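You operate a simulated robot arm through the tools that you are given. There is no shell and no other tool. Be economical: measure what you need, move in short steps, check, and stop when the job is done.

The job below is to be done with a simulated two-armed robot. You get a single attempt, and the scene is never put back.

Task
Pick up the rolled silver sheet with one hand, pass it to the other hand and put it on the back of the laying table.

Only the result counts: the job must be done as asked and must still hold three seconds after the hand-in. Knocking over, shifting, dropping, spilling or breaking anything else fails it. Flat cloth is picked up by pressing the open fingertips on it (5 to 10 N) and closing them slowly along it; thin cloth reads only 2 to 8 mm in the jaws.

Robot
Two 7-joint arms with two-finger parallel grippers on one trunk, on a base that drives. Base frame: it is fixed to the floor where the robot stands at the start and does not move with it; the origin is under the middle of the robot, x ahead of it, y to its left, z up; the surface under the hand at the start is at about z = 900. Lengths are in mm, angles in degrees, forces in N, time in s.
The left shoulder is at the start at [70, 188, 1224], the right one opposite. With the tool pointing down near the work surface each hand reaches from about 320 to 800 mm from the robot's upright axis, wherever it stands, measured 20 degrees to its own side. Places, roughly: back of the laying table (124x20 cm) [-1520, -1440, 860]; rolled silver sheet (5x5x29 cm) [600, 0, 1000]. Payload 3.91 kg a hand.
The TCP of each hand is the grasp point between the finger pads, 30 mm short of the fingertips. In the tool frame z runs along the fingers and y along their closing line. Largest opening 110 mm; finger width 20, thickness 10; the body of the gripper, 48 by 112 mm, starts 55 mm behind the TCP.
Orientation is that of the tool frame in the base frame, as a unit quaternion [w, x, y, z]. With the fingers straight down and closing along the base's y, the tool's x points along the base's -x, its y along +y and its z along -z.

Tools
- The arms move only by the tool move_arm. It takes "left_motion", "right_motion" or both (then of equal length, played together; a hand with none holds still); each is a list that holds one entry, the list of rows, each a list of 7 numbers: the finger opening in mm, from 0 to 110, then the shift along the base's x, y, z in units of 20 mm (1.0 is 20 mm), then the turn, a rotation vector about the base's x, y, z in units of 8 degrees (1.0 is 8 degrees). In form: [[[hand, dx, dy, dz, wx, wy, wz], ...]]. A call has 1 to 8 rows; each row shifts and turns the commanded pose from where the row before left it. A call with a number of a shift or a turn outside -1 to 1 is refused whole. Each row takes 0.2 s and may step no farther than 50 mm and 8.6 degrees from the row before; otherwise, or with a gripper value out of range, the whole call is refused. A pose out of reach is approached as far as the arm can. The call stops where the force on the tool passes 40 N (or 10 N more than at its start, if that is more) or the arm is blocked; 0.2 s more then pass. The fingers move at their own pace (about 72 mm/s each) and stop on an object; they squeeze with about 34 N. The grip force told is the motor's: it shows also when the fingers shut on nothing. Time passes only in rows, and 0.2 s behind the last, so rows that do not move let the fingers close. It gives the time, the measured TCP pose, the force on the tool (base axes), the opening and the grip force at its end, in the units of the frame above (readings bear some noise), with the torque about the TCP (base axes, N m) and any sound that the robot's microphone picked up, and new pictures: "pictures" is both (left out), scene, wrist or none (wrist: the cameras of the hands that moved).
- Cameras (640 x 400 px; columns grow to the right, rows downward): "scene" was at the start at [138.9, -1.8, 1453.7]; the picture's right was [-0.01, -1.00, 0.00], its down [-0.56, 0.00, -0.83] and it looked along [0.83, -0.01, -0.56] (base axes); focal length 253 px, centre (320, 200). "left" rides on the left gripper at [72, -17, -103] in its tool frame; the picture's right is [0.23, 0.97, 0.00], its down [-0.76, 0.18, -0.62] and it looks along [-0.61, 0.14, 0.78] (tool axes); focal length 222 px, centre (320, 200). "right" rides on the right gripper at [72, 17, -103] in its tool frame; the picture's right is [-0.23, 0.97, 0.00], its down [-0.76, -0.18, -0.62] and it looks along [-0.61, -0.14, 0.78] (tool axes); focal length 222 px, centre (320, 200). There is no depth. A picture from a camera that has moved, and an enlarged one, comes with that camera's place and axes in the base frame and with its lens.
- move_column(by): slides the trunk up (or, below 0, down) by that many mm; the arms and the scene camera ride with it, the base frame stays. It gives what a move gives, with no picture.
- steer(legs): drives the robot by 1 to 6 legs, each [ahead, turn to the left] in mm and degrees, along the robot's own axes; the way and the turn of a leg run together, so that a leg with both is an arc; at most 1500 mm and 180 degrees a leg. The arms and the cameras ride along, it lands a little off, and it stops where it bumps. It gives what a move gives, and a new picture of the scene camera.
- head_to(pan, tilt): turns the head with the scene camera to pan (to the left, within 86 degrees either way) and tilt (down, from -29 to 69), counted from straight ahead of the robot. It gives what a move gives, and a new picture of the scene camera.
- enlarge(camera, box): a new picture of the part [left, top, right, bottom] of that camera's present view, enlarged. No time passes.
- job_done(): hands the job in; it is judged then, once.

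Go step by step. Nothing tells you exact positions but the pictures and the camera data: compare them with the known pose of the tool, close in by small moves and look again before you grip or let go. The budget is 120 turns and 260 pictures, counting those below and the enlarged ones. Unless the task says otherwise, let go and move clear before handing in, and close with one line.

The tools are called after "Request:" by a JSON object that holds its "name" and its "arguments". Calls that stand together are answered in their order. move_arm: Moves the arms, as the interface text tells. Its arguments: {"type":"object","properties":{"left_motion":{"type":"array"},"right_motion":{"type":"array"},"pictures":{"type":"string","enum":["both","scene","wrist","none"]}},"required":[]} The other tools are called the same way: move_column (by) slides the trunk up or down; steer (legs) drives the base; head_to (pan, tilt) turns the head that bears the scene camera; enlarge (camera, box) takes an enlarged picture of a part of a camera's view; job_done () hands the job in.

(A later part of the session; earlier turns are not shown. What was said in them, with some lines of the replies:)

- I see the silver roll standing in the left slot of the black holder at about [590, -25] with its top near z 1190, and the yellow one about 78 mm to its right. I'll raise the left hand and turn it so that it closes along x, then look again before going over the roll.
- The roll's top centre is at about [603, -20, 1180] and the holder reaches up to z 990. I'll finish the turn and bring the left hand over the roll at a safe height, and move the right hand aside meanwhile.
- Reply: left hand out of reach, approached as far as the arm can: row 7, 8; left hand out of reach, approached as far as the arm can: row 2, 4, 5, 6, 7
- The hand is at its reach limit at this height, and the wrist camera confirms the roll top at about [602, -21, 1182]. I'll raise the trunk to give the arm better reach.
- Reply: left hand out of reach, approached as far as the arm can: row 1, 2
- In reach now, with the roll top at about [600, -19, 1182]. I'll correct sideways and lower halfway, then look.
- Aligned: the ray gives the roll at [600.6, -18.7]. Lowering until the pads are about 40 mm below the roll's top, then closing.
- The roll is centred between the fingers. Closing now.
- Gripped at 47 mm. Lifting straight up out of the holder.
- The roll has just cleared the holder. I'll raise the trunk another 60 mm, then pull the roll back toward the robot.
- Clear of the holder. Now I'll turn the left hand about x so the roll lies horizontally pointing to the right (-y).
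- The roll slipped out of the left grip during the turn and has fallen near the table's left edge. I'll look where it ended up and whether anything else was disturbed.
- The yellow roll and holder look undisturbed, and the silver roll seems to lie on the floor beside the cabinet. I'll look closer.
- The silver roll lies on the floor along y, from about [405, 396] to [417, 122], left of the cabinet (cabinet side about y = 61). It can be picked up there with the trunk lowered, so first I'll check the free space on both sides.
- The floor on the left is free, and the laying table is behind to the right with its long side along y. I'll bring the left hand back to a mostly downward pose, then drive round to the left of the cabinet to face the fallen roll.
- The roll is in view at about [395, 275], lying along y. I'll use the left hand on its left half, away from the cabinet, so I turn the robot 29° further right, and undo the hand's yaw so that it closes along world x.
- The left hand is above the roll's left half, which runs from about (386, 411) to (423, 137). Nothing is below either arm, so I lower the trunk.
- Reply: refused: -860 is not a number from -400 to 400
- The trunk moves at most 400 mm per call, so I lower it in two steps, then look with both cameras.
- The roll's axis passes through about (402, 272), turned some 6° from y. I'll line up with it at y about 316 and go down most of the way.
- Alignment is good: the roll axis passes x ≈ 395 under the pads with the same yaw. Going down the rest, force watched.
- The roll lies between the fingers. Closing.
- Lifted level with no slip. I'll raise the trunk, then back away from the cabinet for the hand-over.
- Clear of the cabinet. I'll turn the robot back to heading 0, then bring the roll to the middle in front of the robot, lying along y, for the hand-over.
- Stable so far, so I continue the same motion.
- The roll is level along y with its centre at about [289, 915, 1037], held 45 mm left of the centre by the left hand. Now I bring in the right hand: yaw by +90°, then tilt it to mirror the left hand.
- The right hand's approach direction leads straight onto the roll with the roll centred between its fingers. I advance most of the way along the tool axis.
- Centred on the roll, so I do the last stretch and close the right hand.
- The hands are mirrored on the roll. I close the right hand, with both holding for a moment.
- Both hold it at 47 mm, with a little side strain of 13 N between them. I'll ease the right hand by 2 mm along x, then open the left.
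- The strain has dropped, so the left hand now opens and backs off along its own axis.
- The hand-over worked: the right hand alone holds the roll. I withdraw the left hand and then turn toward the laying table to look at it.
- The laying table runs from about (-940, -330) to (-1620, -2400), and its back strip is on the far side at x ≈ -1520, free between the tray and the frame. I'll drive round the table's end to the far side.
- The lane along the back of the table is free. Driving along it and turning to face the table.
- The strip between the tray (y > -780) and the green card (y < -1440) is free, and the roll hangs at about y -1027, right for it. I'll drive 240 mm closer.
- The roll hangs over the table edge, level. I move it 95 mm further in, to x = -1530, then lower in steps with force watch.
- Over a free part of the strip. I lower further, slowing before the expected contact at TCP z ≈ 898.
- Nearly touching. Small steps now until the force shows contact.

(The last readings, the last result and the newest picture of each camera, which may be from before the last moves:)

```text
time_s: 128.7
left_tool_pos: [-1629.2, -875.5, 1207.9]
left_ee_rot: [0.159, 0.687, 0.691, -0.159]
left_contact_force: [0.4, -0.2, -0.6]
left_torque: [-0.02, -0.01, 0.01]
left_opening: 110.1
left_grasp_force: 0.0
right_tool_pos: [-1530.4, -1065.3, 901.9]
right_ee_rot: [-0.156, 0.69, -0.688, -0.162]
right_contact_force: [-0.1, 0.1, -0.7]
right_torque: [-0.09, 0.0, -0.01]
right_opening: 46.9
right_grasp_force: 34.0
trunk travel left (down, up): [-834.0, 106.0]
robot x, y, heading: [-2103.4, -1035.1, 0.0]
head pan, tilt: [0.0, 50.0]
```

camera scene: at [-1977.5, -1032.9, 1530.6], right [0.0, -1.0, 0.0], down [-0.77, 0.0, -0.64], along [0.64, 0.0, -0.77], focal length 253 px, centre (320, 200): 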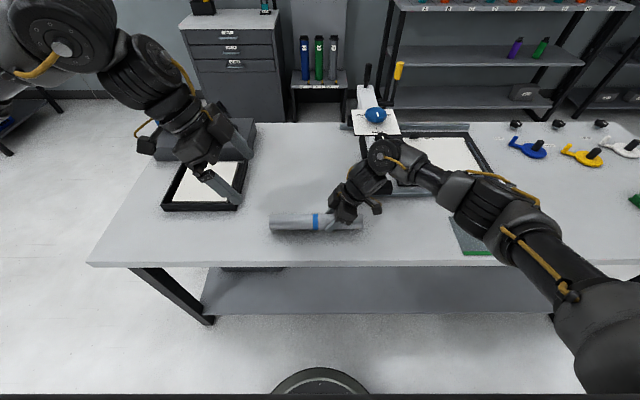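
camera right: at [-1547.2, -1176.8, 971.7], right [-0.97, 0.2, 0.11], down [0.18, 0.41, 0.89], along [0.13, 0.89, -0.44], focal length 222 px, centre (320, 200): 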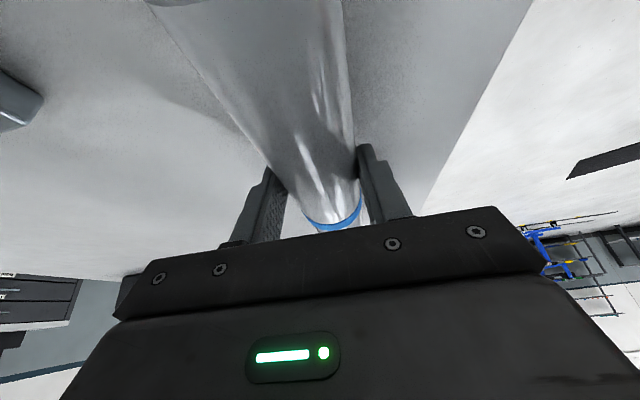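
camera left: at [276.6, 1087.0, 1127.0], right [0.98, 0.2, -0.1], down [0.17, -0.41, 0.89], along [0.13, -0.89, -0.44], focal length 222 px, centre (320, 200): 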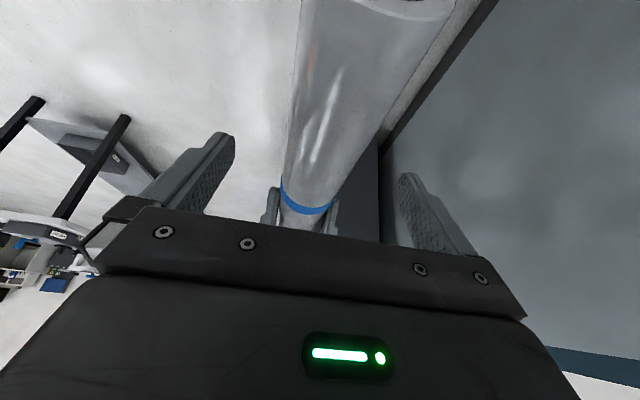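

Request:
{"name": "move_arm", "arguments": {"right_motion": [[[0, 0, 0, -0.08, 0, 0, 0], [0, 0, 0, -0.08, 0, 0, 0], [0, 0, 0, -0.08, 0, 0, 0], [0, 0, 0, 0, 0, 0, 0]]], "pictures": "wrist"}}

```text
time_s: 129.7
left_tool_pos: [-1629.2, -875.8, 1208.0]
left_ee_rot: [0.16, 0.686, 0.692, -0.158]
left_contact_force: [-0.4, -0.9, -0.2]
left_torque: [0.0, 0.02, -0.01]
left_opening: 110.0
left_grasp_force: 0.0
right_tool_pos: [-1528.7, -1064.5, 900.0]
right_ee_rot: [-0.157, 0.691, -0.687, -0.162]
right_contact_force: [0.6, -0.3, 7.3]
right_torque: [0.38, -0.05, 0.13]
right_opening: 46.5
right_grasp_force: 34.5
trunk travel left (down, up): [-834.0, 106.0]
robot x, y, heading: [-2104.4, -1029.7, -0.2]
head pan, tilt: [0.0, 50.0]
camera right: at [-1546.7, -1176.4, 960.7], right [-0.97, 0.2, 0.1], down [0.18, 0.41, 0.89], along [0.13, 0.89, -0.44], focal length 222 px, centre (320, 200)
```

right: 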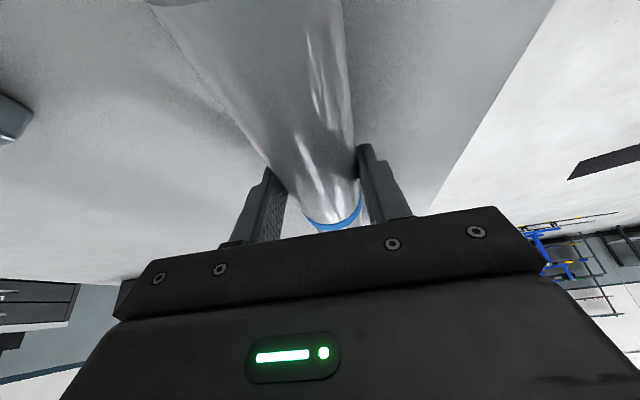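

Contact is felt at 7 N, so the roll rests on the table. I open slowly.

Request:
{"name": "move_arm", "arguments": {"right_motion": [[[46, 0, 0, 0, 0, 0, 0], [48, 0, 0, 0, 0, 0, 0], [51, 0, 0, 0, 0, 0, 0], [56, 0, 0, 0, 0, 0, 0], [65, 0, 0, 0, 0, 0, 0], [80, 0, 0, 0, 0, 0, 0], [100, 0, 0, 0, 0, 0, 0], [110, 0, 0, 0, 0, 0, 0]]]}}

```text
time_s: 131.5
left_tool_pos: [-1629.4, -874.8, 1208.1]
left_ee_rot: [0.159, 0.687, 0.691, -0.159]
left_contact_force: [-0.3, 0.4, 0.7]
left_torque: [0.01, -0.01, 0.02]
left_opening: 110.0
left_grasp_force: 0.0
right_tool_pos: [-1529.9, -1065.6, 899.4]
right_ee_rot: [-0.156, 0.691, -0.687, -0.162]
right_contact_force: [-0.1, 0.0, 0.0]
right_torque: [0.03, 0.0, 0.0]
right_opening: 109.8
right_grasp_force: 0.0
trunk travel left (down, up): [-834.0, 106.0]
robot x, y, heading: [-2099.5, -1030.3, 0.0]
head pan, tilt: [0.0, 50.0]
camera scene: at [-1977.7, -1032.8, 1530.6], right [0.0, -1.0, 0.0], down [-0.77, 0.0, -0.64], along [0.64, 0.0, -0.77], focal length 253 px, centre (320, 200)
camera right: at [-1546.4, -1176.7, 959.7], right [-0.97, 0.2, 0.11], down [0.18, 0.41, 0.89], along [0.13, 0.89, -0.44], focal length 222 px, centre (320, 200)
```

scene: 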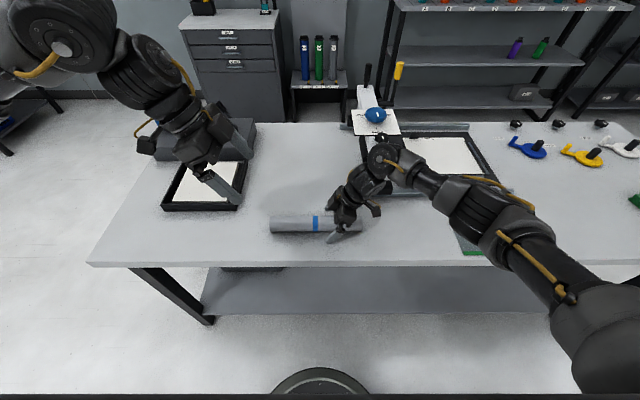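
right: 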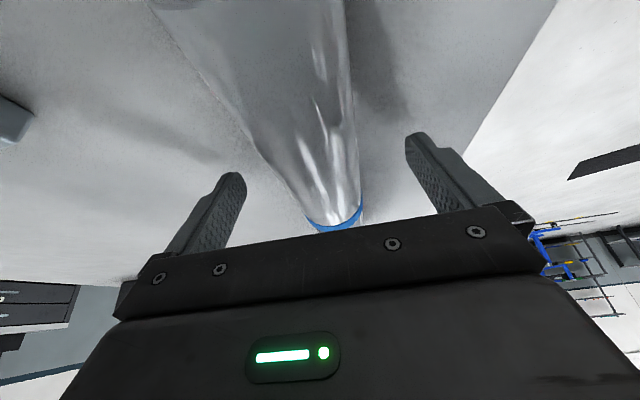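

The roll lies free between the open fingers. I back the right hand straight out along its axis.

Request:
{"name": "move_arm", "arguments": {"right_motion": [[[110, 0, -0.25, 0.5, 0, 0, 0], [110, 0, -0.42, 0.9, 0, 0, 0], [110, 0, -0.42, 0.9, 0, 0, 0], [110, 0, -0.42, 0.9, 0, 0, 0], [110, 0, -0.3, 0.9, 0, 0, 0], [110, -0.3, 0, 0.9, 0, 0, 0], [110, -0.5, 0, 0.9, 0, 0, 0], [110, -0.8, 0, 0.9, 0, 0, 0]]]}}

```text
time_s: 133.3
left_tool_pos: [-1629.9, -875.5, 1207.7]
left_ee_rot: [0.16, 0.686, 0.692, -0.158]
left_contact_force: [0.7, 0.3, 0.2]
left_torque: [0.03, 0.0, 0.0]
left_opening: 110.0
left_grasp_force: 0.1
right_tool_pos: [-1563.4, -1100.8, 1036.8]
right_ee_rot: [-0.157, 0.691, -0.687, -0.161]
right_contact_force: [0.2, -0.3, 0.6]
right_torque: [-0.02, 0.0, -0.03]
right_opening: 110.0
right_grasp_force: 0.0
trunk travel left (down, up): [-834.0, 106.0]
robot x, y, heading: [-2105.7, -1031.5, -0.1]
head pan, tilt: [0.0, 50.0]
camera scene: at [-1978.6, -1033.1, 1530.7], right [0.0, -1.0, 0.0], down [-0.77, 0.0, -0.64], along [0.64, 0.0, -0.77], focal length 253 px, centre (320, 200)
camera right: at [-1579.9, -1212.3, 1097.2], right [-0.97, 0.2, 0.1], down [0.18, 0.41, 0.89], along [0.13, 0.89, -0.44], focal length 222 px, centre (320, 200)
```

scene: 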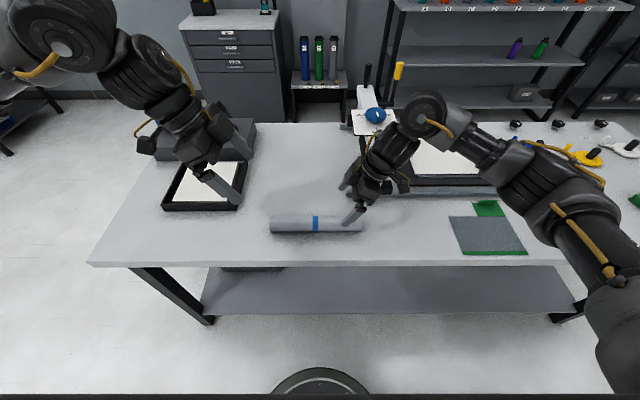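
right: 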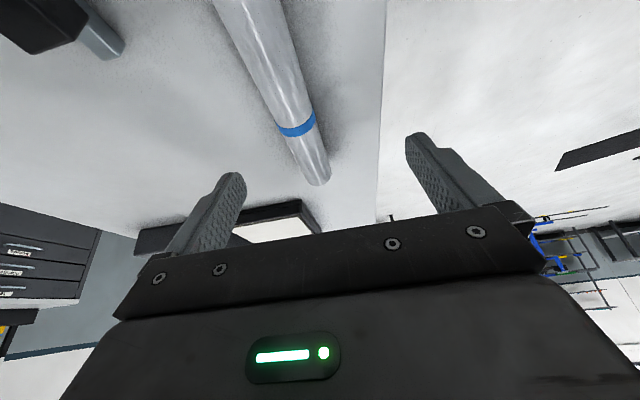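

The roll stays put. I raise the hand a bit more and back the robot off for a last check.

Request:
{"name": "move_arm", "arguments": {"right_motion": [[[110, -0.5, 0, 1, 0, 0, 0], [110, -0.5, 0, 1, 0, 0, 0], [110, -0.5, 0, 1, 0, 0, 0], [110, -0.5, 0, 1, 0, 0, 0]]], "pictures": "none"}}

Request:
{"name": "steer", "arguments": {"legs": [[-250, 0]]}}

Request:
{"name": "enlarge", "arguments": {"camera": "scene", "box": [140, 50, 460, 250]}}

```text
time_s: 134.3
left_tool_pos: [-1630.0, -874.9, 1208.2]
left_ee_rot: [0.16, 0.686, 0.692, -0.157]
left_contact_force: [-0.9, -1.6, -1.1]
left_torque: [-0.03, 0.02, 0.0]
left_opening: 109.7
left_grasp_force: 0.0
right_tool_pos: [-1602.7, -1100.7, 1117.1]
right_ee_rot: [-0.156, 0.691, -0.687, -0.161]
right_contact_force: [-0.8, 0.8, 0.3]
right_torque: [-0.02, 0.0, 0.02]
right_opening: 110.1
right_grasp_force: 0.1
trunk travel left (down, up): [-834.0, 106.0]
robot x, y, heading: [-2106.2, -1030.5, 0.1]
head pan, tilt: [0.0, 50.0]
```

```text
time_s: 136.1
left_tool_pos: [-1877.5, -877.5, 1206.6]
left_ee_rot: [0.159, 0.688, 0.69, -0.159]
left_contact_force: [0.2, -0.2, -0.2]
left_torque: [-0.02, 0.03, -0.01]
left_opening: 110.1
left_grasp_force: 0.0
right_tool_pos: [-1848.9, -1102.4, 1115.1]
right_ee_rot: [-0.157, 0.689, -0.689, -0.161]
right_contact_force: [-0.1, 0.2, 0.5]
right_torque: [0.03, -0.03, 0.0]
right_opening: 110.0
right_grasp_force: 0.2
trunk travel left (down, up): [-834.0, 106.0]
robot x, y, heading: [-2354.6, -1029.2, -0.4]
head pan, tilt: [0.0, 50.0]
camera scene: at [-2225.7, -1033.0, 1530.5], right [0.0, -1.0, 0.0], down [-0.77, 0.0, -0.64], along [0.64, 0.0, -0.77], focal length 253 px, centre (320, 200)
```

scene: 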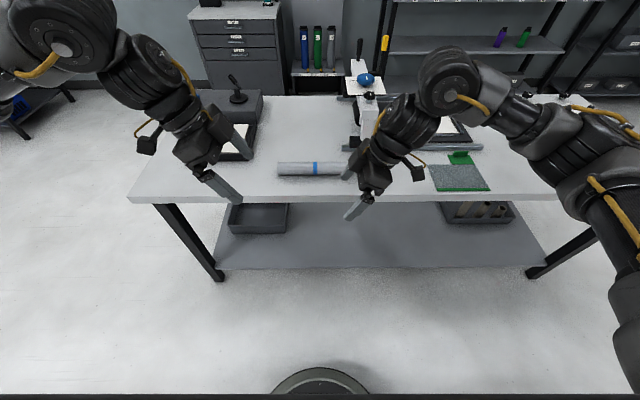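

```text
2.00 times, centred on (300, 150) of scene
camera zoom: at [-2225.7, -1033.0, 1530.5], right [0.0, -1.0, 0.0], down [-0.77, 0.0, -0.64], along [0.64, 0.0, -0.77], focal length 507 px, centre (360, 300)
```

zoom: 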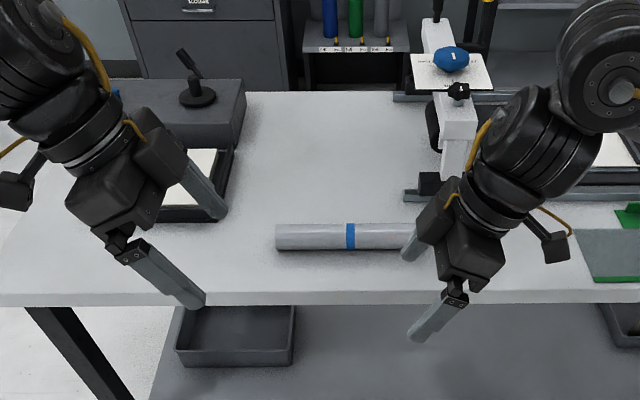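

The silver roll lies still on the back strip of the laying table, nothing around it was touched and both hands are empty and clear. I hand the job in.

Request:
{"name": "job_done", "arguments": {}}

```text
The job is handed in.
```

The silver roll is on the back strip of the laying table, but it fell to the floor once on the way. It slipped from the left hand after I first lifted it. I picked it up with the left hand, passed it to the right hand and laid it down; nothing else appeared to be touched or moved.
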